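You operate a simulated robot arm through the tools that you are given. There is no shell and no other tool. Be economical: measure what you need, move in short steps, check, and stop when the job is done.

You are at the controls of a simulated robot arm. One attempt, no reset.

## Task
Stick the purple dot over the hole in the red bracket, then lay the bracket on the rubber mat.
Fine: it lies on the magnet plate: magnet on before you stick, off again after.

It is judged by the outcome, as a careful person would: the job done as asked, and still so three seconds after it is handed in. It fails if anything else is knocked over, pushed out of place, dropped, spilled or broken.

## Robot
A 7-joint arm with a two-finger parallel gripper, fixed in place. Base frame: the origin is at the foot of the arm, x ahead of it, y to its left, z up; the work surface is at about z = 0.86. Readings come in m, degrees, newtons and seconds.
With the tool pointing down near the work surface it reaches from about 0.24 to 0.68 m from the base axis. Its first joint turns from -66.0 to 66.0 degrees. Payload 2.4 kg.
Tool frame: the origin (TCP) lies between the finger pads and is the grasp point; the fingertips stand 0.03 m ahead of it; z points along the fingers, y is the line along which they close. Largest opening 0.094 m; finger width 0.028, thickness 0.01; the body of the gripper, 0.05 by 0.096 m, starts 0.055 m behind the TCP.
Orientation is told as [roll, pitch, yaw] about the base's x, y, z axes, in that order, counted from this pose: with the fingers straight down and closing along the base's y, the tool's x points along the base's -x, its y along +y and its z along -z.

## Interface
- The arm moves only by the tool jog_arm. Its argument "steps" is one flat list of numbers, 7 for each row, row after row: the shift along the tool's x, y, z in m, then the turn, a rotation vector about the tool's x, y, z in degrees, then the gripper command, from -1 (fully open) to 1 (shut), values between in proportion. In form: [tx, ty, tz, rx, ry, rz, jaw, tx, ty, tz, rx, ry, rz, jaw, ...]. A call has 1 to 20 rows; each row is the pose to reach, as a shift and turn from the pose commanded when the call began, along the tool's axes at that moment. A row lasts 0.2 s, in which the tool goes at most 0.05 m and 8.6 degrees; a call with a longer step from one row to the next is refused whole, and so is a gripper value outside its range. Where a pose cannot be reached the arm comes as near as it can. A force on the tool above 40 N (or 10 N above the force at the start of the call, whichever is more), or a blocked arm, ends the call early, and 0.2 s more pass. The fingers move at their own pace (about 0.153 m/s each) and stop on an object; they squeeze with about 29 N. The grip force told is the motor's: it shows also when the fingers shut on nothing. Time passes only in rows, and 0.2 s behind the last, so rows that repeat a pose let the fingers close. The reply holds the time, the measured pose of the TCP, the force on the tool along the base axes, the opening and the grip force, in the units named above and with some noise, with the torque about the TCP (base axes, N m) and any sound that the robot's microphone picked up.
- Cameras (640 x 400 px; columns grow to the right, rows downward): "scene" is fixed at [0.0442, 0.4756, 1.4435]; the picture's right is [-0.70, -0.71, 0.00], its down [-0.45, 0.45, -0.77] and it looks along [0.55, -0.54, -0.64] (base axes); focal length 296 px, centre (320, 200). "wrist" rides on the gripper at [0.076, 0.014, -0.103] in the tool frame; the picture's right is [-0.18, 0.98, 0.00], its down [-0.75, -0.14, -0.64] and it looks along [-0.63, -0.12, 0.77] (tool axes); focal length 243 px, centre (320, 200). There is no depth. A picture from a camera that has moved, and an enlarged one, comes with that camera's place and axes in the base frame and with its lens. The place of the scene camera against the robot may be out by one fixed shift of up to 0.012 m in any direction.
- get_image(camera): a new picture of that camera. The clock stands still meanwhile.
- zoom(camera, box): a new picture of the part [left, top, right, bottom] of that camera's present view, enlarged. The clock stands still meanwhile.
- close_job(): hands the job in; it is judged then, once.

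Go step by step. Nothing tells you positions but the pictures and the camera data: compare them with the known pose of the tool, close in by small moves and look again before you grip or let go. The budget is 120 turns and 84 pictures, counting those below and the enlarged ones. Unless the task says otherwise, let go and move clear before handing in, and close with one line.

The tools are called after "Call:" by a JSON object that holds its "api" and its "payload". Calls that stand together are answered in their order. jog_arm: Moves the arm, as the interface text tells. Its arguments: {"type":"object","properties":{"steps":{"type":"array"}},"required":["steps"]} The other tools are called the same way: get_image (camera) takes a picture; zoom (camera, box) takes an enlarged picture of a part of a camera's view; close_job () hands the job in.

At the start:

```text
time_s: 0.0
tcp_pos: [0.3777, -0.1908, 1.169]
tool_rot: [0.0, 0.0, 0.0]
force: [0.9, 0.7, -0.4]
moment: [-0.02, -0.01, 0.0]
grip_width: 0.0941
finger_force: 0.1
```

scene: 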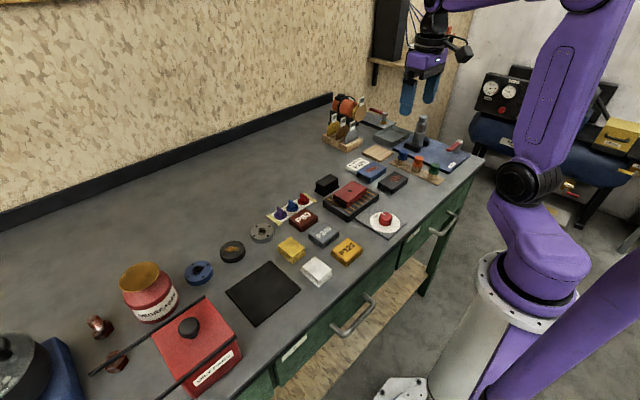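
wrist: 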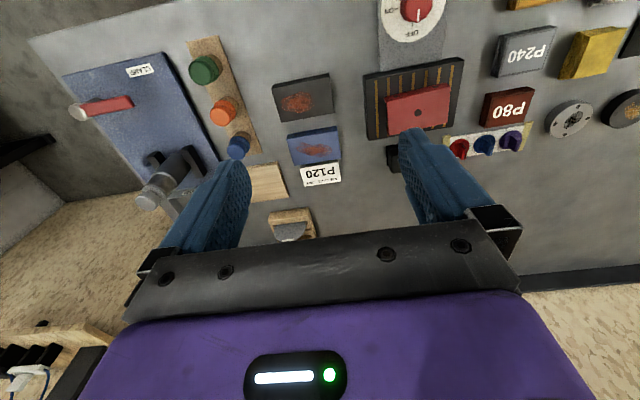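

I see the red bracket on the striped magnet plate, a rotary switch with a red knob next to it, and a strip with red, blue and purple dots. I'll zoom in on these to find out what they are.

Call:
{"api": "zoom", "payload": {"camera": "scene", "box": [260, 150, 420, 250]}}

Call:
{"api": "zoom", "payload": {"camera": "wrist", "box": [360, 0, 560, 180]}}

Call:
{"api": "zoom", "payload": {"camera": "scene", "box": [180, 220, 380, 345]}}

```text
4.00 times, centred on (340, 200) of scene
camera zoom: at [0.0442, 0.4756, 1.4435], right [-0.7, -0.71, 0.0], down [-0.45, 0.45, -0.77], along [0.55, -0.54, -0.64], focal length 1184 px, centre (240, 200)
```

zoom: 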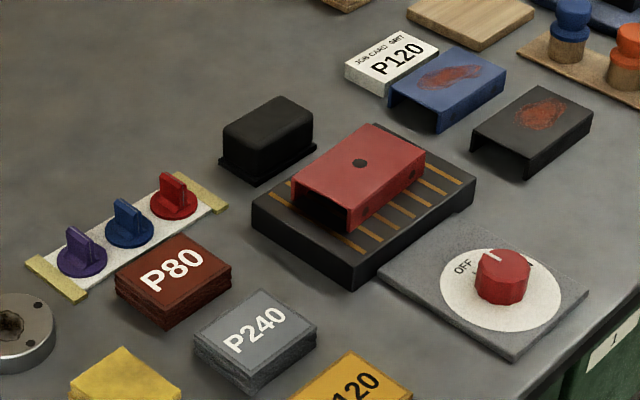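

```text
2.22 times, centred on (460, 90) of wrist
camera zoom: at [0.3026, -0.178, 1.2713], right [0.18, 0.98, 0.0], down [0.75, -0.14, 0.64], along [0.63, -0.12, -0.77], focal length 539 px, centre (9, 444)
```

zoom: 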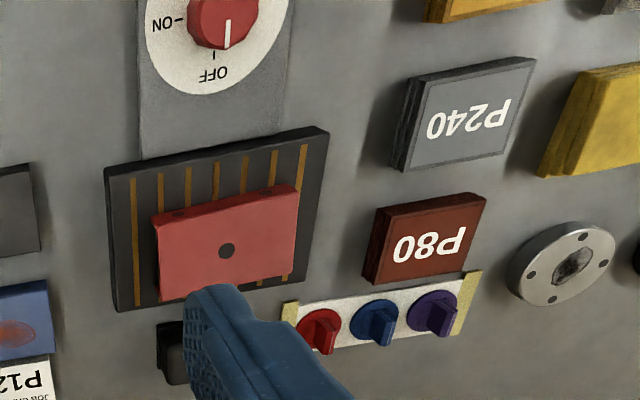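

```text
3.20 times, centred on (280, 282) of scene
camera zoom: at [0.0442, 0.4756, 1.4435], right [-0.7, -0.71, 0.0], down [-0.45, 0.45, -0.77], along [0.55, -0.54, -0.64], focal length 947 px, centre (448, -64)
```

zoom: 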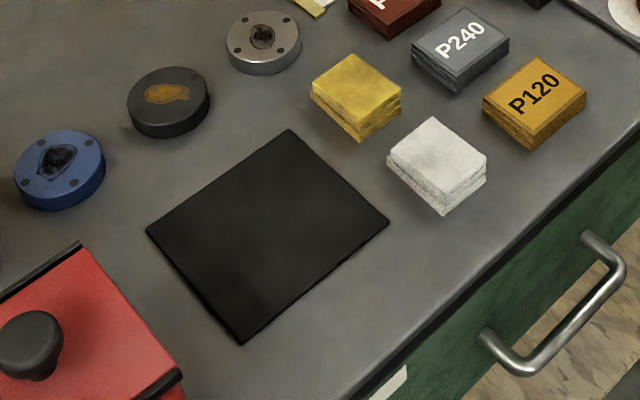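

The knob sits near (0.335, -0.062), the bracket hole near (0.456, -0.062), the purple dot near (0.56, 0.119) and the mat near (0.40, 0.30). I'll go above the knob first for a closer look.

Call:
{"api": "jog_arm", "payload": {"steps": [0.0086, 0.026, 0.03, 0, 0, 0, -1, 0.0172, 0.052, 0.06, 0, 0, 0, -1, 0.0258, 0.078, 0.09, 0, 0, 0, -1, 0.0344, 0.104, 0.12, 0, 0, 0, -1, 0.043, 0.129, 0.15, 0, 0, 0, -1, 0.043, 0.129, 0.15, 0, 0, 0, -1]}}

Call:
{"api": "get_image", "payload": {"camera": "wrist"}}

```text
time_s: 1.4
tcp_pos: [0.3345, -0.0635, 1.0204]
tool_rot: [0.1, 0.0, 0.0]
force: [-0.5, 0.2, -0.5]
moment: [-0.02, 0.0, 0.0]
grip_width: 0.0938
finger_force: 0.0
```

```text
78 pictures are left
camera wrist: at [0.2591, -0.0499, 1.1221], right [0.18, 0.98, 0.0], down [0.75, -0.14, 0.64], along [0.63, -0.12, -0.77], focal length 243 px, centre (320, 200)
```

wrist: 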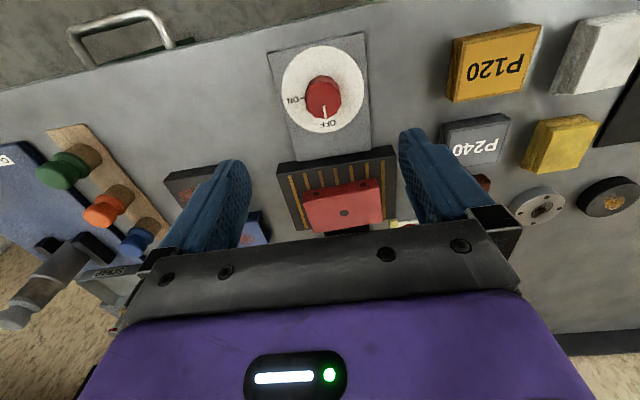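

The knob points to OFF, with ON a quarter turn clockwise seen from above. I'll zoom in to get its height and exact position.

Call:
{"api": "zoom", "payload": {"camera": "wrist", "box": [260, 40, 390, 121]}}

Call:
{"api": "zoom", "payload": {"camera": "scene", "box": [350, 195, 414, 235]}}

```text
4.92 times, centred on (325, 80) of wrist
camera zoom: at [0.2591, -0.0499, 1.1221], right [0.18, 0.98, 0.0], down [0.75, -0.14, 0.64], along [0.63, -0.12, -0.77], focal length 1194 px, centre (295, 788)
```

zoom: 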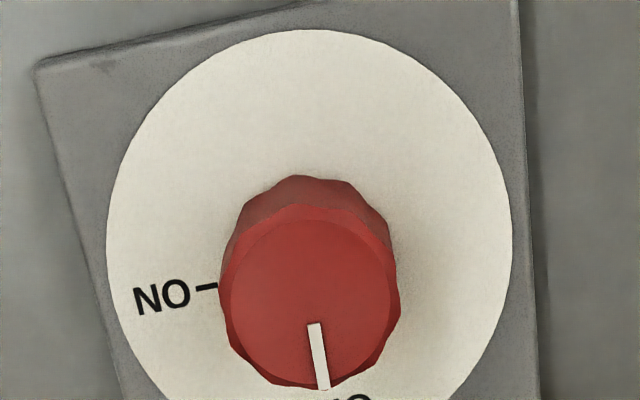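

```text
10.00 times, centred on (382, 215) of scene
camera zoom: at [0.0442, 0.4756, 1.4435], right [-0.7, -0.71, 0.0], down [-0.45, 0.45, -0.77], along [0.55, -0.54, -0.64], focal length 2959 px, centre (-300, 50)
```

zoom: 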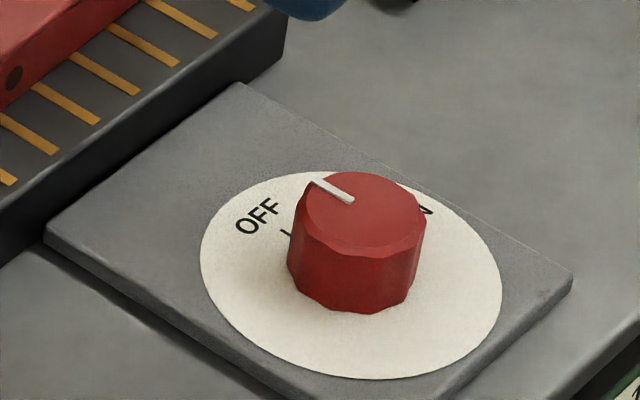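

The knob centre is about (0.330, -0.061) and its top about z 0.895. I'll pre-turn the gripper by -45° and come down just above it.

Call:
{"api": "jog_arm", "payload": {"steps": [0.001, 0.0005, 0.013, 0, 0, -7.5, -1, 0.002, 0.001, 0.026, 0, 0, -15, -1, 0.003, 0.0015, 0.04, 0, 0, -22.5, -1, 0.004, 0.002, 0.053, 0, 0, -30, -1, 0.0045, 0.0025, 0.067, 0, 0, -37.5, -1, 0.0045, 0.0025, 0.08, 0, 0, -45, -1, 0.0045, 0.0025, 0.08, 0, 0, -45, -1]}}

Call:
{"api": "get_image", "payload": {"camera": "wrist"}}

Call:
{"api": "zoom", "payload": {"camera": "scene", "box": [320, 140, 448, 220]}}

```text
time_s: 3.0
tcp_pos: [0.3307, -0.0593, 0.9382]
tool_rot: [0.1, 0.0, 45.1]
force: [0.0, -0.5, 0.0]
moment: [0.0, 0.01, 0.02]
grip_width: 0.0942
finger_force: 0.1
```

```text
75 pictures are left
camera wrist: at [0.2679, -0.1042, 1.0415], right [-0.57, 0.82, 0.0], down [0.63, 0.43, 0.64], along [0.53, 0.36, -0.77], focal length 243 px, centre (320, 200)
```

wrist: 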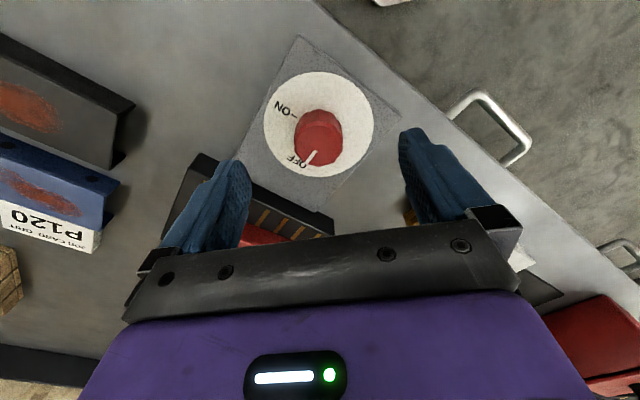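

```text
5.00 times, centred on (384, 180) of scene
camera zoom: at [0.0442, 0.4756, 1.4435], right [-0.7, -0.71, 0.0], down [-0.45, 0.45, -0.77], along [0.55, -0.54, -0.64], focal length 1480 px, centre (0, 300)
```

zoom: 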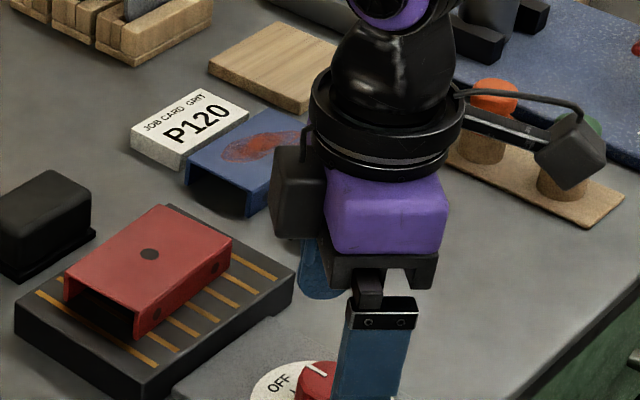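

Call:
{"api": "zoom", "payload": {"camera": "wrist", "box": [256, 60, 384, 190]}}

```text
3.08 times, centred on (320, 125) of wrist
camera zoom: at [0.2679, -0.1042, 1.0415], right [-0.57, 0.82, 0.0], down [0.63, 0.43, 0.64], along [0.53, 0.36, -0.77], focal length 746 px, centre (320, 431)
```

zoom: 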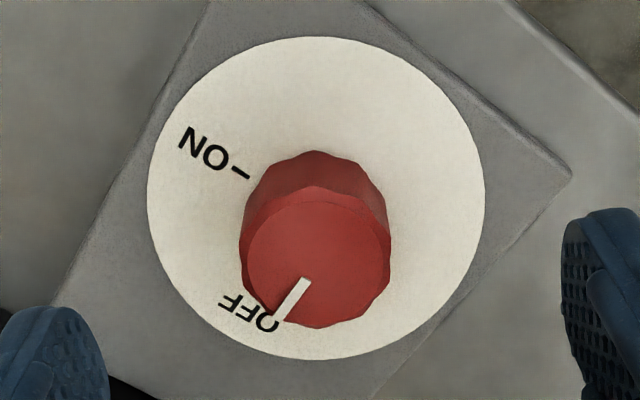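

The tool is centred on the dial to within about 1 mm. I'll go down, grip and turn 90° clockwise.

Call:
{"api": "jog_arm", "payload": {"steps": [0, 0, 0.018, 0, 0, 0, -1, 0, 0, 0.036, 0, 0, 0, -1, 0, 0, 0.036, 0, 0, 0, 1, 0, 0, 0.036, 0, 0, 0, 1, 0, 0, 0.036, 0, 0, 0, 1]}}

```text
time_s: 4.2
tcp_pos: [0.3307, -0.0618, 0.9031]
tool_rot: [-0.1, -0.1, 45.0]
force: [7.4, -7.5, -12.4]
moment: [0.74, -0.61, -0.17]
grip_width: 0.0331
finger_force: 45.3
```

Call:
{"api": "jog_arm", "payload": {"steps": [0, 0, 0, 0, 0, 8, 1, 0, 0, 0, 0, 0, 16, 1, 0, 0, 0, 0, 0, 24, 1, 0, 0, 0, 0, 0, 32, 1, 0, 0, 0, 0, 0, 40, 1, 0, 0, 0, 0, 0, 48, 1, 0, 0, 0, 0, 0, 56, 1, 0, 0, 0, 0, 0, 64, 1, 0, 0, 0, 0, 0, 72, 1, 0, 0, 0, 0, 0, 80, 1, 0, 0, 0, 0, 0, 86, 1, 0, 0, 0, 0, 0, 90, 1, 0, 0, 0, 0, 0, 90, 1]}}

Call:
{"api": "zoom", "payload": {"camera": "wrist", "box": [240, 60, 400, 190]}}

```text
time_s: 7.0
tcp_pos: [0.3314, -0.0587, 0.9032]
tool_rot: [-0.1, 0.0, -45.0]
force: [8.1, 8.6, -28.6]
moment: [0.25, -0.08, -0.01]
grip_width: 0.0337
finger_force: 45.1
```

```text
3.08 times, centred on (320, 125) of wrist
camera zoom: at [0.2881, 0.0041, 1.0059], right [0.83, 0.56, 0.0], down [0.43, -0.63, 0.64], along [0.36, -0.53, -0.77], focal length 746 px, centre (320, 431)
```

zoom: 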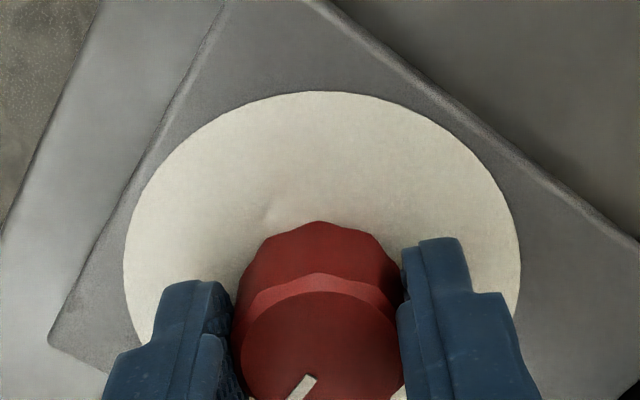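

The pointer turned together with the gripper. I'll release, rise and look.

Call:
{"api": "jog_arm", "payload": {"steps": [0, 0, 0, 0, 0, 0, 0, 0, 0, 0, 0, 0, 0, -1, 0, 0, 0, 0, 0, 0, -1, 0, 0, -0.04, 0, 0, 0, -1, 0, 0, -0.08, 0, 0, 0, -1, 0, 0, -0.12, 0, 0, 0, -1]}}

Call:
{"api": "zoom", "payload": {"camera": "wrist", "box": [240, 40, 400, 140]}}

Call:
{"api": "zoom", "payload": {"camera": "scene", "box": [260, 150, 420, 250]}}

```text
time_s: 8.4
tcp_pos: [0.3312, -0.0597, 1.0252]
tool_rot: [0.0, 0.0, -44.9]
force: [0.2, 1.2, 0.0]
moment: [0.01, 0.0, 0.0]
grip_width: 0.094
finger_force: 0.1
```

```text
4.00 times, centred on (320, 90) of wrist
camera zoom: at [0.2881, 0.0032, 1.1272], right [0.83, 0.56, 0.0], down [0.43, -0.63, 0.64], along [0.36, -0.53, -0.77], focal length 970 px, centre (320, 640)
```

zoom: 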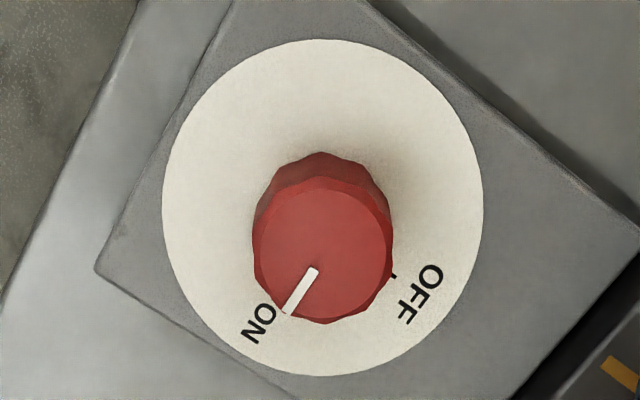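

```text
4.00 times, centred on (340, 200) of scene
camera zoom: at [0.0442, 0.4756, 1.4435], right [-0.7, -0.71, 0.0], down [-0.45, 0.45, -0.77], along [0.55, -0.54, -0.64], focal length 1184 px, centre (240, 200)
```

zoom: 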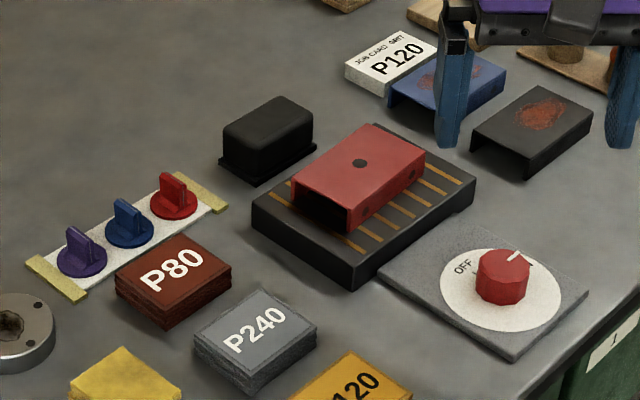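

The magnet knob points to ON. Next I go above the purple dot.

Call:
{"api": "jog_arm", "payload": {"steps": [-0.0044, 0.0398, -0.01, 0, 0, -6.5, -1, -0.0088, 0.0796, -0.01, 0, 0, -13, -1, -0.0132, 0.1194, -0.01, 0, 0, -19.5, -1, -0.0177, 0.1592, -0.01, 0, 0, -26, -1, -0.0221, 0.199, -0.01, 0, 0, -32.5, -1, -0.0266, 0.2388, -0.01, 0, 0, -39, -1, -0.031, 0.2786, -0.01, 0, 0, -45, -1, -0.031, 0.2786, -0.01, 0, 0, -45, -1]}}

Call:
{"api": "get_image", "payload": {"camera": "wrist"}}

Call:
{"api": "zoom", "payload": {"camera": "wrist", "box": [240, 40, 400, 140]}}

Call:
{"api": "zoom", "payload": {"camera": "scene", "box": [260, 185, 324, 225]}}

```text
time_s: 10.2
tcp_pos: [0.5514, 0.1155, 1.0323]
tool_rot: [0.0, 0.0, 0.2]
force: [0.1, 0.1, -1.1]
moment: [0.01, -0.02, 0.03]
grip_width: 0.0938
finger_force: 0.1
```

```text
69 pictures are left
camera wrist: at [0.4749, 0.1289, 1.1352], right [0.18, 0.98, 0.0], down [0.75, -0.14, 0.64], along [0.63, -0.12, -0.77], focal length 243 px, centre (320, 200)
```

wrist: 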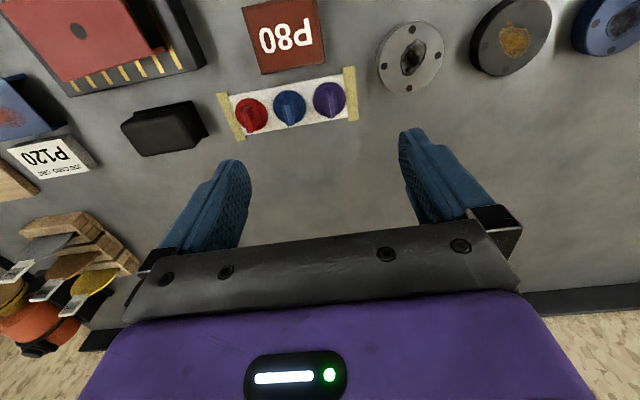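

```text
4.00 times, centred on (320, 90) of wrist
camera zoom: at [0.4749, 0.1289, 1.1352], right [0.18, 0.98, 0.0], down [0.75, -0.14, 0.64], along [0.63, -0.12, -0.77], focal length 970 px, centre (320, 640)
```

zoom: 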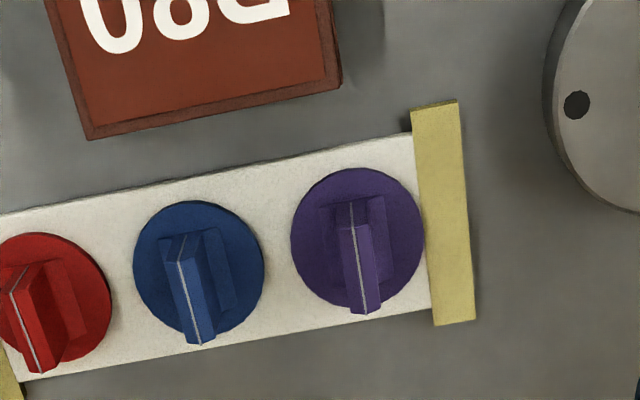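

```text
10.00 times, centred on (292, 205) of scene
camera zoom: at [0.0442, 0.4756, 1.4435], right [-0.7, -0.71, 0.0], down [-0.45, 0.45, -0.77], along [0.55, -0.54, -0.64], focal length 2959 px, centre (600, 150)
```

zoom: 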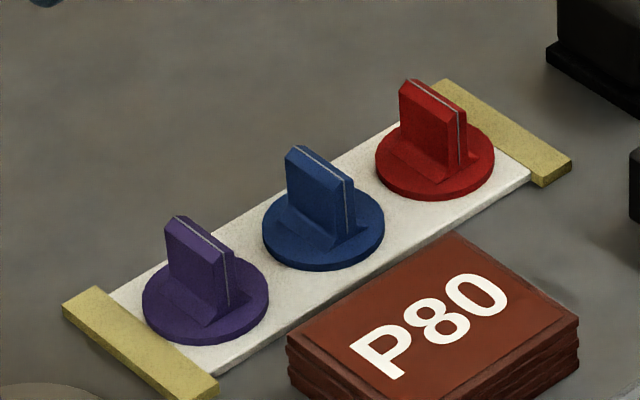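

The purple dot's fin runs along x, centred at about (0.559, 0.1225), so I can grip it at yaw 0. The blue dot's fin is only about 44 mm away, so I'll narrow the opening to about 30 mm before going down.

Call:
{"api": "jog_arm", "payload": {"steps": [-0.0038, 0.0035, 0.03, 0, 0, 0, 0.36, -0.0076, 0.007, 0.06, 0, 0, 0, 0.36, -0.0076, 0.007, 0.095, 0, 0, 0, 0.36, -0.0076, 0.007, 0.095, 0, 0, 0, 0.36]}}

Call:
{"api": "zoom", "payload": {"camera": "wrist", "box": [240, 90, 400, 190]}}

Call:
{"api": "zoom", "payload": {"camera": "scene", "box": [250, 165, 330, 215]}}

```text
time_s: 11.2
tcp_pos: [0.5574, 0.1244, 0.9386]
tool_rot: [0.0, 0.0, 0.0]
force: [0.5, -0.4, 1.0]
moment: [-0.03, 0.0, -0.02]
grip_width: 0.0302
finger_force: 0.0
```

```text
4.00 times, centred on (320, 140) of wrist
camera zoom: at [0.4818, 0.1365, 1.0408], right [0.18, 0.98, 0.0], down [0.75, -0.14, 0.64], along [0.63, -0.12, -0.77], focal length 970 px, centre (320, 440)
```

zoom: 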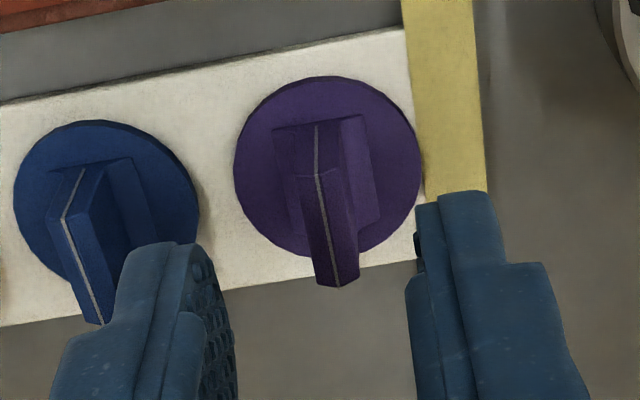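

```text
8.00 times, centred on (290, 190) of scene
camera zoom: at [0.0442, 0.4756, 1.4435], right [-0.7, -0.71, 0.0], down [-0.45, 0.45, -0.77], along [0.55, -0.54, -0.64], focal length 2367 px, centre (560, 280)
```

zoom: 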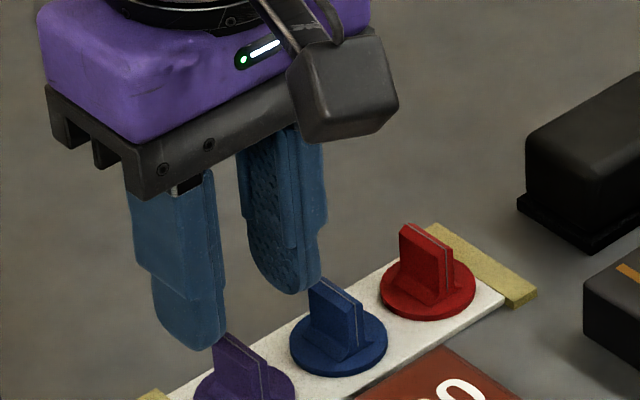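

Alignment is good to about 1 mm. I'll go down and grip the fin.

Call:
{"api": "jog_arm", "payload": {"steps": [-0.0007, -0.001, 0.019, 0, 0, 0, 0.36, -0.0007, -0.001, 0.037, 0, 0, 0, 0.36, -0.0007, -0.001, 0.037, 0, 0, 0, 0.36, -0.0007, -0.001, 0.037, 0, 0, 0, 1, -0.0007, -0.001, 0.037, 0, 0, 0, 1]}}

Call:
{"api": "zoom", "payload": {"camera": "wrist", "box": [240, 110, 400, 210]}}

Call:
{"api": "zoom", "payload": {"camera": "scene", "box": [250, 165, 330, 215]}}

```text
time_s: 12.4
tcp_pos: [0.5573, 0.121, 0.9033]
tool_rot: [0.1, 0.0, 0.0]
force: [1.2, 1.5, -1.2]
moment: [0.06, -0.06, 0.01]
grip_width: 0.0067
finger_force: 28.6
```

```text
4.00 times, centred on (320, 160) of wrist
camera zoom: at [0.4822, 0.1349, 1.0051], right [0.18, 0.98, 0.0], down [0.75, -0.14, 0.64], along [0.63, -0.12, -0.77], focal length 970 px, centre (320, 360)
```

zoom: 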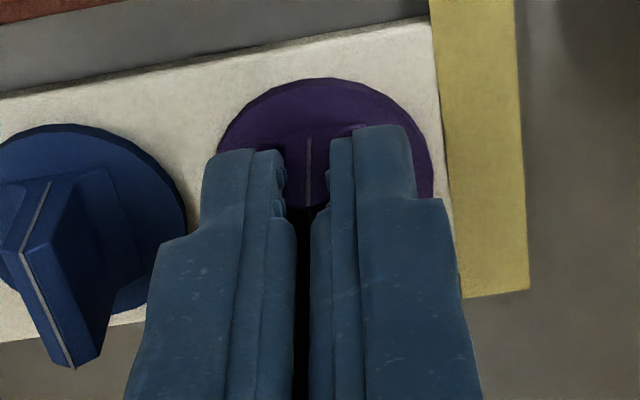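

```text
8.00 times, centred on (290, 190) of scene
camera zoom: at [0.0443, 0.4756, 1.4435], right [-0.7, -0.71, 0.0], down [-0.45, 0.45, -0.77], along [0.55, -0.54, -0.64], focal length 2367 px, centre (560, 280)
```

zoom: 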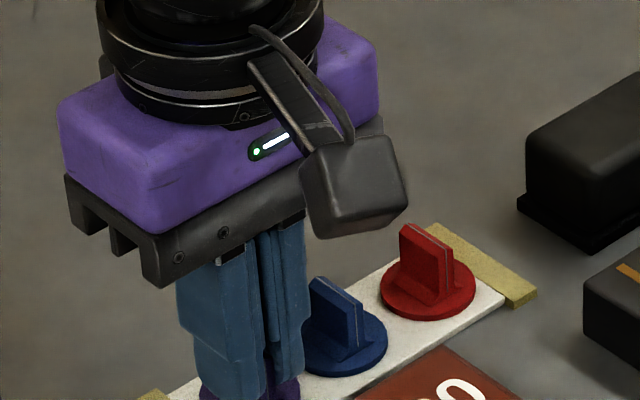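

The fin is gripped (opening 6.7 mm). I'll lift straight up and check that the dot comes off the strip.

Call:
{"api": "jog_arm", "payload": {"steps": [0, 0, -0.005, 0, 0, 0, 1, 0, 0, -0.015, 0, 0, 0, 1, 0, 0, -0.045, 0, 0, 0, 1, 0, 0, -0.085, 0, 0, 0, 1, 0, 0, -0.117, 0, 0, 0, 1, 0, 0, -0.117, 0, 0, 0, 1]}}

Call:
{"api": "zoom", "payload": {"camera": "wrist", "box": [240, 110, 400, 210]}}

Call:
{"api": "zoom", "payload": {"camera": "scene", "box": [250, 100, 410, 200]}}

```text
time_s: 13.8
tcp_pos: [0.5567, 0.12, 1.0185]
tool_rot: [0.0, 0.0, -0.1]
force: [0.1, 0.3, -0.2]
moment: [0.0, -0.04, -0.01]
grip_width: 0.0062
finger_force: 28.8
```

```text
4.00 times, centred on (320, 160) of wrist
camera zoom: at [0.482, 0.1338, 1.1211], right [0.18, 0.98, 0.0], down [0.75, -0.14, 0.64], along [0.63, -0.12, -0.77], focal length 970 px, centre (320, 360)
```

zoom: 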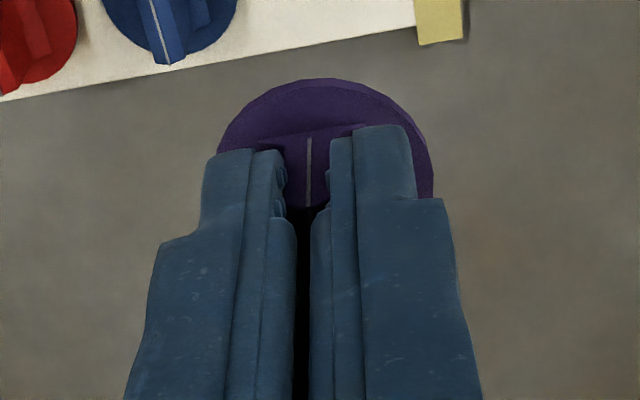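

```text
4.00 times, centred on (330, 150) of scene
camera zoom: at [0.0442, 0.4756, 1.4435], right [-0.7, -0.71, 0.0], down [-0.45, 0.45, -0.77], along [0.55, -0.54, -0.64], focal length 1184 px, centre (280, 400)
```

zoom: 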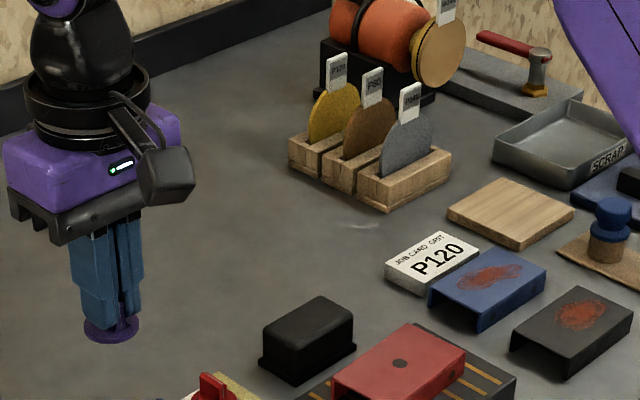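

The dot is held. I'll move above the bracket hole and look.

Call:
{"api": "jog_arm", "payload": {"steps": [0.0202, -0.0364, -0.01, 0, 0, 0, 1, 0.0404, -0.0728, -0.015, 0, 0, 0, 1, 0.0606, -0.1092, -0.015, 0, 0, 0, 1, 0.0808, -0.1456, -0.015, 0, 0, 0, 1, 0.101, -0.182, -0.015, 0, 0, 0, 1, 0.101, -0.182, -0.015, 0, 0, 0, 1]}}

Call:
{"api": "get_image", "payload": {"camera": "wrist"}}

Call:
{"api": "zoom", "payload": {"camera": "wrist", "box": [240, 40, 400, 140]}}

Call:
{"api": "zoom", "payload": {"camera": "scene", "box": [290, 120, 418, 200]}}

```text
time_s: 15.2
tcp_pos: [0.4553, -0.0621, 1.0325]
tool_rot: [0.0, 0.0, 0.0]
force: [0.0, -0.1, -0.4]
moment: [0.0, -0.01, 0.01]
grip_width: 0.0063
finger_force: 28.9
```

```text
60 pictures are left
camera wrist: at [0.3794, -0.0488, 1.1352], right [0.18, 0.98, 0.0], down [0.75, -0.14, 0.64], along [0.63, -0.12, -0.77], focal length 243 px, centre (320, 200)
```

wrist: 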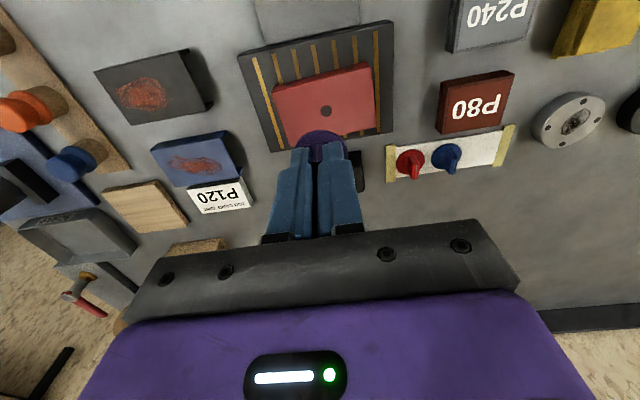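

```text
4.00 times, centred on (320, 90) of wrist
camera zoom: at [0.3794, -0.0488, 1.1352], right [0.18, 0.98, 0.0], down [0.75, -0.14, 0.64], along [0.63, -0.12, -0.77], focal length 970 px, centre (320, 640)
```

zoom: 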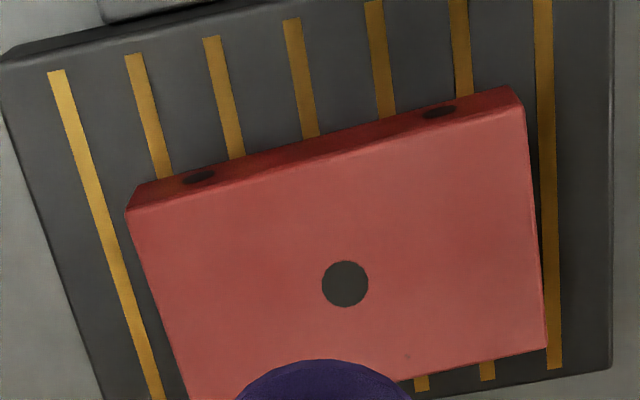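

```text
5.00 times, centred on (354, 160) of scene
camera zoom: at [0.0442, 0.4756, 1.4435], right [-0.7, -0.71, 0.0], down [-0.45, 0.45, -0.77], along [0.55, -0.54, -0.64], focal length 1480 px, centre (150, 400)
```

zoom: 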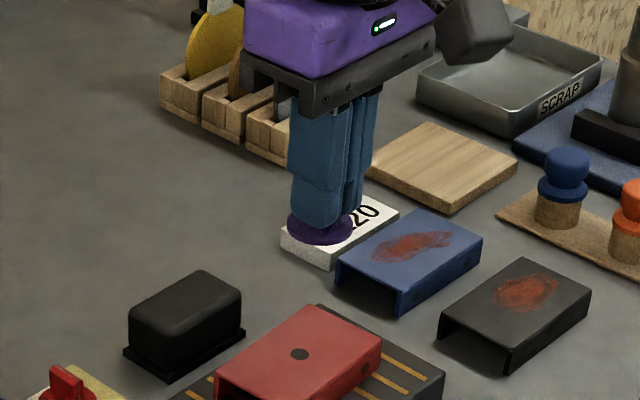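

The hole triangulates to about (0.461, -0.059) with the top at z 0.906. I'll go down to about 20 mm above it and recheck.

Call:
{"api": "jog_arm", "payload": {"steps": [-0.0025, 0.0013, 0.035, 0, 0, 0, 1, -0.0045, 0.0026, 0.067, 0, 0, 0, 1, -0.0045, 0.0026, 0.067, 0, 0, 0, 1]}}

Call:
{"api": "zoom", "payload": {"camera": "wrist", "box": [240, 90, 400, 190]}}

Call:
{"api": "zoom", "payload": {"camera": "scene", "box": [300, 150, 396, 210]}}

```text
time_s: 16.0
tcp_pos: [0.4602, -0.0624, 0.9662]
tool_rot: [-0.1, 0.0, 0.0]
force: [-1.2, 0.5, 0.5]
moment: [-0.01, 0.01, -0.02]
grip_width: 0.0062
finger_force: 28.4
```

```text
4.00 times, centred on (320, 140) of wrist
camera zoom: at [0.3844, -0.048, 1.0679], right [0.18, 0.98, 0.0], down [0.75, -0.14, 0.64], along [0.63, -0.12, -0.77], focal length 970 px, centre (320, 440)
```

zoom: 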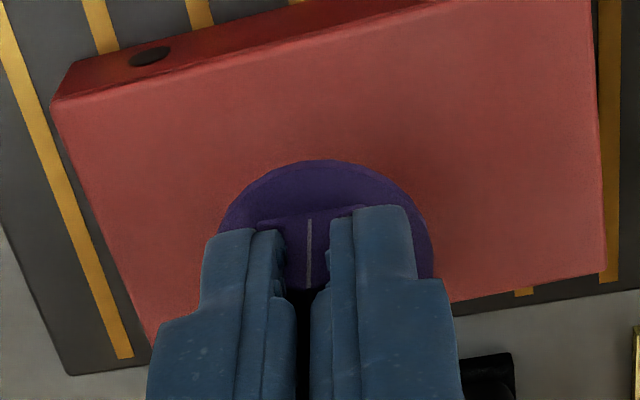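

```text
6.67 times, centred on (348, 180) of scene
camera zoom: at [0.0442, 0.4756, 1.4435], right [-0.7, -0.71, 0.0], down [-0.45, 0.45, -0.77], along [0.55, -0.54, -0.64], focal length 1973 px, centre (133, 333)
```

zoom: 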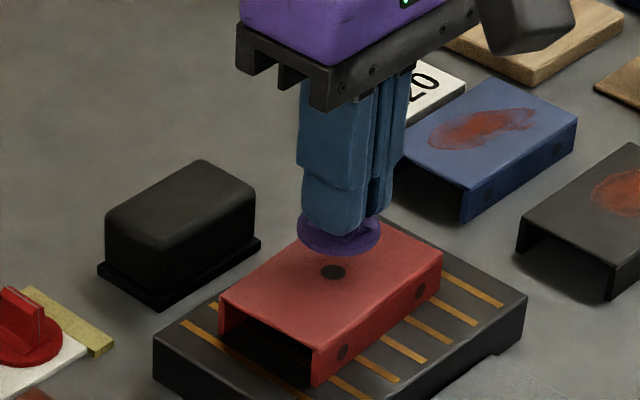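

Call:
{"api": "jog_arm", "payload": {"steps": [0, 0, 0, 0, 0, 0, 1, 0, 0, 0, 0, 0, 0, 1]}}

Call:
{"api": "jog_arm", "payload": {"steps": [0, 0, 0, 0, 0, 0, 1]}}

Call:
{"api": "jog_arm", "payload": {"steps": [0, 0, 0, 0, 0, 0, 1]}}

```text
time_s: 16.6
tcp_pos: [0.4594, -0.0612, 0.9653]
tool_rot: [0.0, 0.0, 0.0]
force: [0.0, -0.7, 0.4]
moment: [-0.04, -0.01, 0.0]
grip_width: 0.0064
finger_force: 28.9
```

```text
time_s: 17.0
tcp_pos: [0.4585, -0.0611, 0.965]
tool_rot: [0.0, -0.2, 0.0]
force: [-0.8, 0.9, -0.8]
moment: [0.01, 0.02, 0.02]
grip_width: 0.0061
finger_force: 29.2
```

```text
time_s: 17.4
tcp_pos: [0.4599, -0.0618, 0.9651]
tool_rot: [0.0, -0.1, -0.1]
force: [-0.1, 0.0, -0.8]
moment: [0.0, 0.01, -0.02]
grip_width: 0.0064
finger_force: 28.7
```

Call:
{"api": "zoom", "payload": {"camera": "scene", "box": [330, 174, 370, 199]}}

Call:
{"api": "zoom", "payload": {"camera": "wrist", "box": [280, 120, 360, 170]}}

```text
16.00 times, centred on (350, 186) of scene
camera zoom: at [0.0442, 0.4756, 1.4435], right [-0.7, -0.71, 0.0], down [-0.45, 0.45, -0.77], along [0.55, -0.54, -0.64], focal length 4735 px, centre (-160, 416)
```

zoom: 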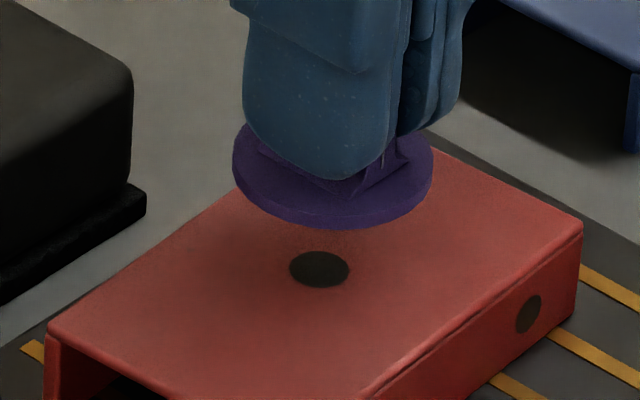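

```text
8.00 times, centred on (320, 145) of wrist
camera zoom: at [0.3844, -0.0481, 1.0683], right [0.18, 0.98, 0.0], down [0.75, -0.14, 0.64], along [0.63, -0.12, -0.77], focal length 1941 px, centre (320, 640)
```

zoom: 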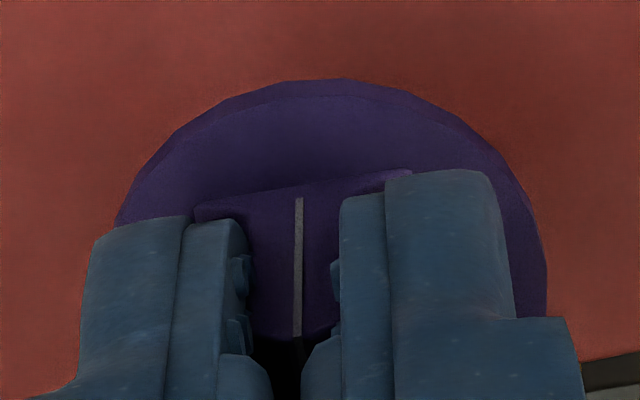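

Both cameras agree that I need to shift about 3 mm in +y. I'll shift and press the dot down gently.

Call:
{"api": "jog_arm", "payload": {"steps": [0.0003, 0.003, 0.006, 0, 0, 0, 1, 0.0003, 0.003, 0.012, 0, 0, 0, 1, 0.0003, 0.003, 0.016, 0, 0, 0, 1, 0.0003, 0.003, 0.018, 0, 0, 0, 1, 0.0003, 0.003, 0.02, 0, 0, 0, 1]}}

Call:
{"api": "zoom", "payload": {"camera": "scene", "box": [330, 174, 370, 199]}}

```text
time_s: 18.6
tcp_pos: [0.4606, -0.0553, 0.9472]
tool_rot: [0.0, 0.0, 0.0]
force: [-2.7, -1.7, 10.2]
moment: [-0.04, 0.1, -0.03]
grip_width: 0.0065
finger_force: 28.1
```

```text
16.00 times, centred on (350, 186) of scene
camera zoom: at [0.044, 0.4756, 1.4435], right [-0.7, -0.71, 0.0], down [-0.45, 0.45, -0.77], along [0.55, -0.54, -0.64], focal length 4735 px, centre (-160, 416)
```

zoom: 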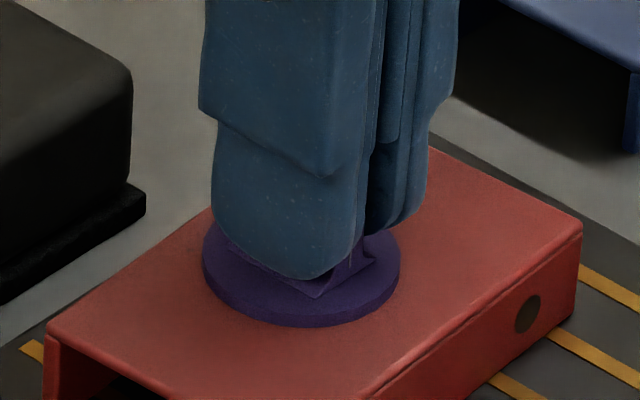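

The dot has touched down about 3 mm off centre and already covers the hole. I'll lift slightly to see whether it is stuck yet; if it is free I'll centre it better.

Call:
{"api": "jog_arm", "payload": {"steps": [0, 0, -0.002, 0, 0, 0, 1, 0, 0, -0.004, 0, 0, 0, 1]}}

Call:
{"api": "zoom", "payload": {"camera": "scene", "box": [330, 174, 370, 199]}}

```text
time_s: 19.2
tcp_pos: [0.4609, -0.0563, 0.9492]
tool_rot: [0.0, 0.0, 0.0]
force: [-0.5, 0.0, 0.4]
moment: [-0.01, 0.0, 0.02]
grip_width: 0.0063
finger_force: 28.7
```

```text
16.00 times, centred on (350, 186) of scene
camera zoom: at [0.0442, 0.4756, 1.4435], right [-0.7, -0.71, 0.0], down [-0.45, 0.45, -0.77], along [0.55, -0.54, -0.64], focal length 4735 px, centre (-160, 416)
```

zoom: 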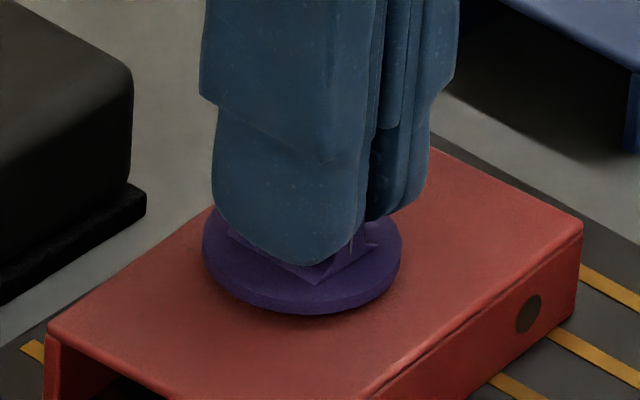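

The dot lifted free, so I'll shift it the remaining 3 mm and press it on firmly.

Call:
{"api": "jog_arm", "payload": {"steps": [0.003, -0.0013, -0.001, 0, 0, 0, 1, 0.003, -0.0013, 0, 0, 0, 0, 1, 0.003, -0.0013, 0.002, 0, 0, 0, 1, 0.003, -0.0013, 0.004, 0, 0, 0, 1]}}

Call:
{"api": "zoom", "payload": {"camera": "scene", "box": [330, 174, 370, 199]}}

```text
time_s: 20.2
tcp_pos: [0.4574, -0.0557, 0.9469]
tool_rot: [0.0, 0.0, 0.1]
force: [-1.2, -1.7, 10.4]
moment: [-0.06, 0.08, -0.01]
grip_width: 0.0064
finger_force: 29.3
```

```text
16.00 times, centred on (350, 186) of scene
camera zoom: at [0.0441, 0.4756, 1.4435], right [-0.7, -0.71, 0.0], down [-0.45, 0.45, -0.77], along [0.55, -0.54, -0.64], focal length 4735 px, centre (-160, 416)
```

zoom: 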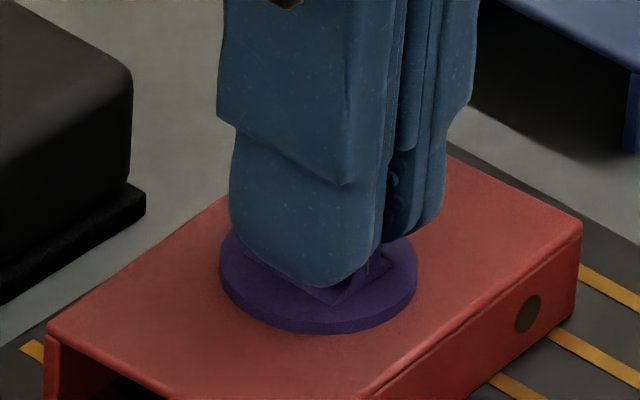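

It is now centred on the hole. I'll press harder, hold, and then release.

Call:
{"api": "jog_arm", "payload": {"steps": [0, 0, 0.0015, 0, 0, 0, 1, 0, 0, 0.003, 0, 0, 0, 1, 0, 0, 0.004, 0, 0, 0, 1, 0, 0, 0.004, 0, 0, 0, 1, 0, 0, 0.004, 0, 0, 0, 1]}}

```text
time_s: 21.4
tcp_pos: [0.4575, -0.0567, 0.9428]
tool_rot: [0.0, -0.2, 0.0]
force: [2.0, 1.8, 25.8]
moment: [0.01, -0.17, 0.0]
grip_width: 0.0064
finger_force: 28.6
```

Call:
{"api": "jog_arm", "payload": {"steps": [0, 0, 0, 0, 0, 0, 1, 0, 0, 0, 0, 0, 0, 1, 0, 0, -0.002, 0, 0, 0, 1, 0, 0, -0.003, 0, 0, 0, 0.6, 0, 0, -0.003, 0, 0, 0, 0.5, 0, 0, -0.003, 0, 0, 0, 0.5]}}

Call:
{"api": "zoom", "payload": {"camera": "scene", "box": [330, 174, 370, 199]}}

```text
time_s: 22.8
tcp_pos: [0.4561, -0.057, 0.9446]
tool_rot: [0.0, 0.0, -0.1]
force: [0.9, -0.2, 0.4]
moment: [0.03, 0.0, 0.0]
grip_width: 0.0234
finger_force: 0.0
```

```text
16.00 times, centred on (350, 186) of scene
camera zoom: at [0.0442, 0.4756, 1.4435], right [-0.7, -0.71, 0.0], down [-0.45, 0.45, -0.77], along [0.55, -0.54, -0.64], focal length 4735 px, centre (-160, 416)
```

zoom: 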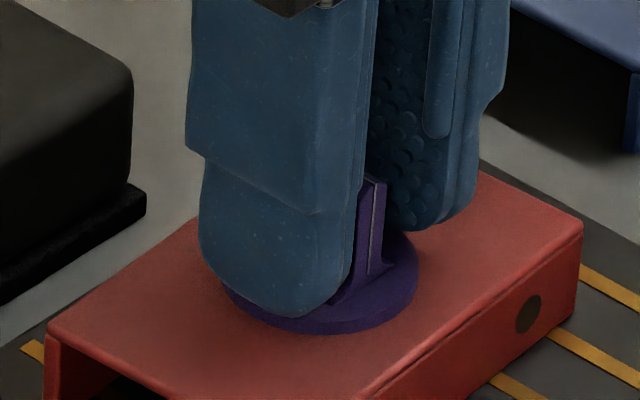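

The fingers are clear of the fin, so I'll rise and check.

Call:
{"api": "jog_arm", "payload": {"steps": [0, 0, -0.03, 0, 0, 0, 0.5, 0, 0, -0.07, 0, 0, 0, 0, 0, 0, -0.1, 0, 0, 0, -1, 0, 0, -0.1, 0, 0, 0, -1]}}

Call:
{"api": "get_image", "payload": {"camera": "wrist"}}

Call:
{"api": "zoom", "payload": {"camera": "wrist", "box": [220, 30, 420, 155]}}

Call:
{"api": "zoom", "payload": {"camera": "scene", "box": [300, 160, 380, 210]}}

```text
time_s: 23.8
tcp_pos: [0.4586, -0.0576, 1.0442]
tool_rot: [-0.1, 0.0, 0.0]
force: [-0.3, 0.6, -0.2]
moment: [-0.03, -0.01, 0.02]
grip_width: 0.0941
finger_force: 0.0
```

```text
49 pictures are left
camera wrist: at [0.3834, -0.0441, 1.1462], right [0.18, 0.98, 0.0], down [0.75, -0.14, 0.64], along [0.63, -0.12, -0.77], focal length 243 px, centre (320, 200)
```

wrist: 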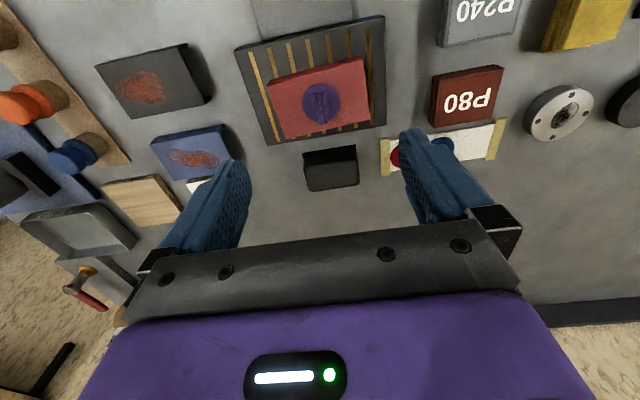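

```text
3.20 times, centred on (320, 92) of wrist
camera zoom: at [0.3834, -0.0441, 1.1462], right [0.18, 0.98, 0.0], down [0.75, -0.14, 0.64], along [0.63, -0.12, -0.77], focal length 776 px, centre (320, 544)
```

zoom: 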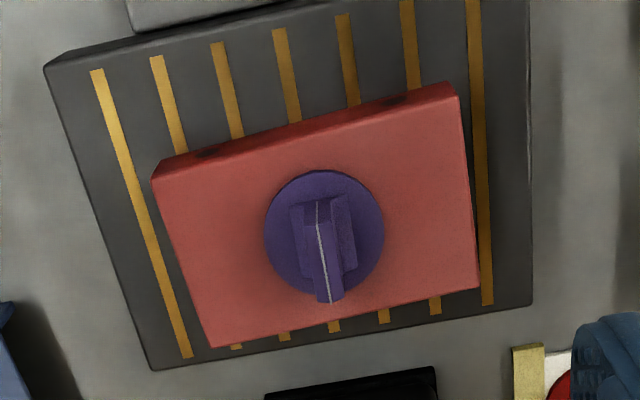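

```text
8.00 times, centred on (340, 185) of scene
camera zoom: at [0.0442, 0.4756, 1.4435], right [-0.7, -0.71, 0.0], down [-0.45, 0.45, -0.77], along [0.55, -0.54, -0.64], focal length 2367 px, centre (160, 320)
```

zoom: 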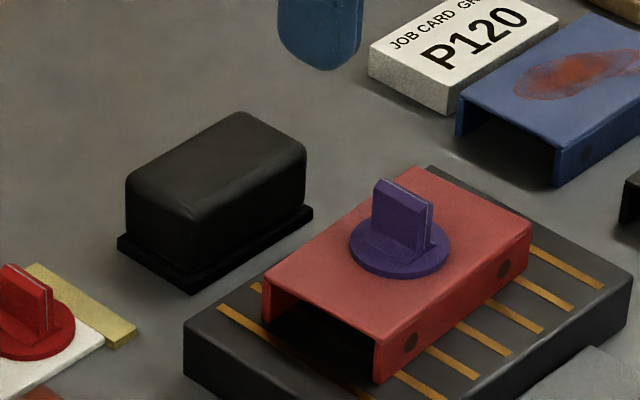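

The dot is stuck and centred. Now I'll return to the knob, pre-turned the other way, to switch the magnet off.

Call:
{"api": "jog_arm", "payload": {"steps": [0.03, -0.001, 0, 0, 0, 8, -1, 0.06, -0.002, 0, 0, 0, 16, -1, 0.09, -0.003, 0, 0, 0, 24, -1, 0.115, -0.003, 0.01, 0, 0, 32, -1, 0.128, -0.003, 0.04, 0, 0, 40, -1, 0.128, -0.003, 0.075, 0, 0, 45, -1, 0.128, -0.003, 0.1, 0, 0, 45, -1, 0.128, -0.003, 0.1, 0, 0, 45, -1]}}

Call:
{"api": "zoom", "payload": {"camera": "wrist", "box": [240, 60, 400, 190]}}

```text
time_s: 25.6
tcp_pos: [0.3326, -0.0604, 0.9439]
tool_rot: [0.0, 0.0, -45.0]
force: [-0.6, 0.0, -0.1]
moment: [0.0, 0.04, 0.0]
grip_width: 0.0939
finger_force: 0.1
```

```text
3.08 times, centred on (320, 125) of wrist
camera zoom: at [0.2885, 0.0028, 1.0466], right [0.83, 0.56, 0.0], down [0.43, -0.63, 0.64], along [0.36, -0.53, -0.77], focal length 746 px, centre (320, 431)
```

zoom: 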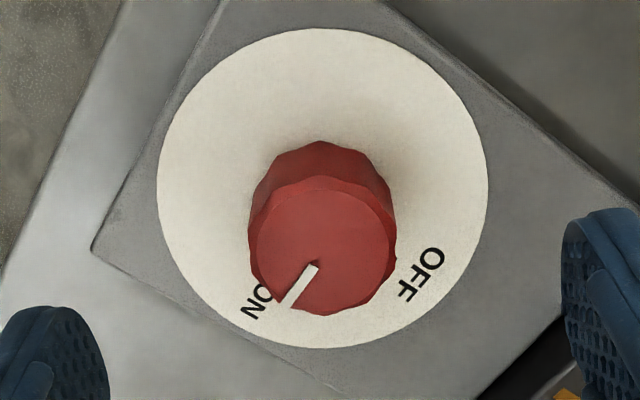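

Call:
{"api": "jog_arm", "payload": {"steps": [0, 0, 0.02, 0, 0, 0, -1, 0, 0, 0.0405, 0, 0, 0, -1, 0, 0, 0.0405, 0, 0, 0, 1, 0, 0, 0.0405, 0, 0, 0, 1, 0, 0, 0.0405, 0, 0, 0, 1]}}

Call:
{"api": "jog_arm", "payload": {"steps": [0, 0, 0, 0, 0, -8, 1, 0, 0, 0, 0, 0, -16, 1, 0, 0, 0, 0, 0, -24, 1, 0, 0, 0, 0, 0, -32, 1, 0, 0, 0, 0, 0, -40, 1, 0, 0, 0, 0, 0, -48, 1, 0, 0, 0, 0, 0, -56, 1, 0, 0, 0, 0, 0, -64, 1, 0, 0, 0, 0, 0, -72, 1, 0, 0, 0, 0, 0, -80, 1, 0, 0, 0, 0, 0, -86, 1, 0, 0, 0, 0, 0, -90, 1, 0, 0, 0, 0, 0, -90, 1]}}

Call:
{"api": "jog_arm", "payload": {"steps": [0, 0, 0, 0, 0, 0, 0, 0, 0, 0, 0, 0, 0, -1, 0, 0, 0, 0, 0, 0, -1, 0, 0, -0.04, 0, 0, 0, -1, 0, 0, -0.08, 0, 0, 0, -1, 0, 0, -0.12, 0, 0, 0, -1]}}

Call:
{"api": "zoom", "payload": {"camera": "wrist", "box": [240, 40, 400, 140]}}

Call:
{"api": "zoom", "payload": {"camera": "scene", "box": [260, 150, 420, 250]}}

```text
time_s: 26.8
tcp_pos: [0.3302, -0.0571, 0.9051]
tool_rot: [0.0, -0.1, -45.0]
force: [3.9, 7.6, -12.9]
moment: [-0.6, -0.33, 0.04]
grip_width: 0.0335
finger_force: 45.0
```

```text
time_s: 29.6
tcp_pos: [0.3305, -0.0604, 0.9047]
tool_rot: [-0.2, -0.1, 44.9]
force: [-5.1, -25.6, 25.3]
moment: [-0.26, 0.37, -0.35]
grip_width: 0.0337
finger_force: 45.5
```

```text
time_s: 31.0
tcp_pos: [0.3251, -0.0551, 1.0243]
tool_rot: [0.0, 0.0, 45.0]
force: [-0.6, -0.6, -0.5]
moment: [0.0, -0.01, -0.04]
grip_width: 0.094
finger_force: 0.1
```

```text
4.00 times, centred on (320, 90) of wrist
camera zoom: at [0.2629, -0.1013, 1.1268], right [-0.56, 0.83, 0.0], down [0.63, 0.43, 0.64], along [0.53, 0.36, -0.77], focal length 970 px, centre (320, 640)
```

zoom: 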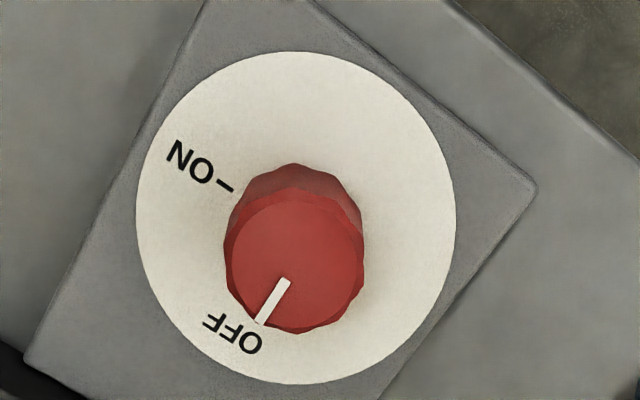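

```text
4.00 times, centred on (340, 200) of scene
camera zoom: at [0.0442, 0.4756, 1.4435], right [-0.7, -0.71, 0.0], down [-0.45, 0.45, -0.77], along [0.55, -0.54, -0.64], focal length 1184 px, centre (240, 200)
```

zoom: 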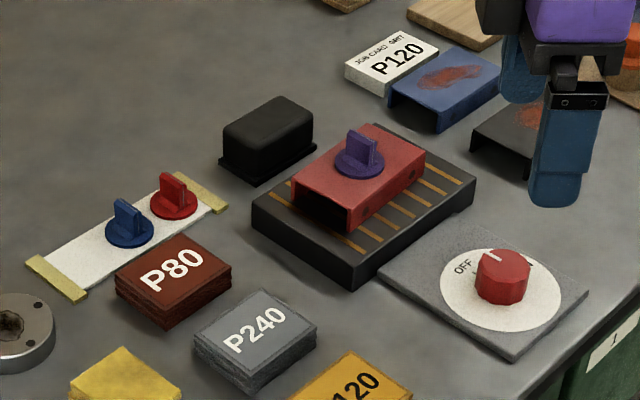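

The magnet is off. The bracket measures about 88 × 54 mm with its long side along y, rotated about +3°. I'll turn the gripper to yaw 93° so that it closes across the walls, and move above it.

Call:
{"api": "jog_arm", "payload": {"steps": [-0.0134, -0.0136, -0.004, 0, 0, -7, -1, -0.0268, -0.0272, -0.008, 0, 0, -14, -1, -0.0402, -0.0408, -0.01, 0, 0, -21, -1, -0.0536, -0.0544, -0.01, 0, 0, -28, -1, -0.067, -0.068, -0.01, 0, 0, -35, -1, -0.0804, -0.0816, -0.01, 0, 0, -42, -1, -0.094, -0.0955, -0.01, 0, 0, -48, -1, -0.094, -0.0955, -0.01, 0, 0, -48, -1]}}

Call:
{"api": "get_image", "payload": {"camera": "wrist"}}

Call:
{"api": "zoom", "payload": {"camera": "wrist", "box": [240, 40, 400, 140]}}

```text
time_s: 32.8
tcp_pos: [0.4646, -0.0593, 1.0345]
tool_rot: [-0.1, 0.0, 93.1]
force: [-0.5, -0.2, 0.3]
moment: [0.02, 0.0, 0.0]
grip_width: 0.0938
finger_force: 0.1
```

```text
43 pictures are left
camera wrist: at [0.4559, -0.1375, 1.1373], right [-0.99, 0.13, 0.0], down [0.1, 0.76, 0.64], along [0.08, 0.64, -0.77], focal length 243 px, centre (320, 200)
```

wrist: 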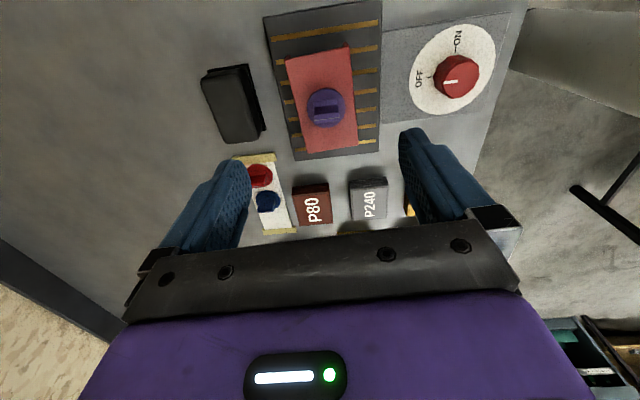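

```text
4.00 times, centred on (320, 90) of wrist
camera zoom: at [0.4559, -0.1375, 1.1373], right [-0.99, 0.13, 0.0], down [0.1, 0.76, 0.64], along [0.08, 0.64, -0.77], focal length 970 px, centre (320, 640)
```

zoom: 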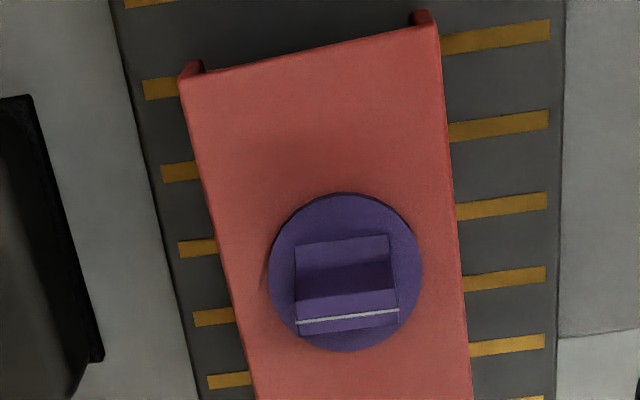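

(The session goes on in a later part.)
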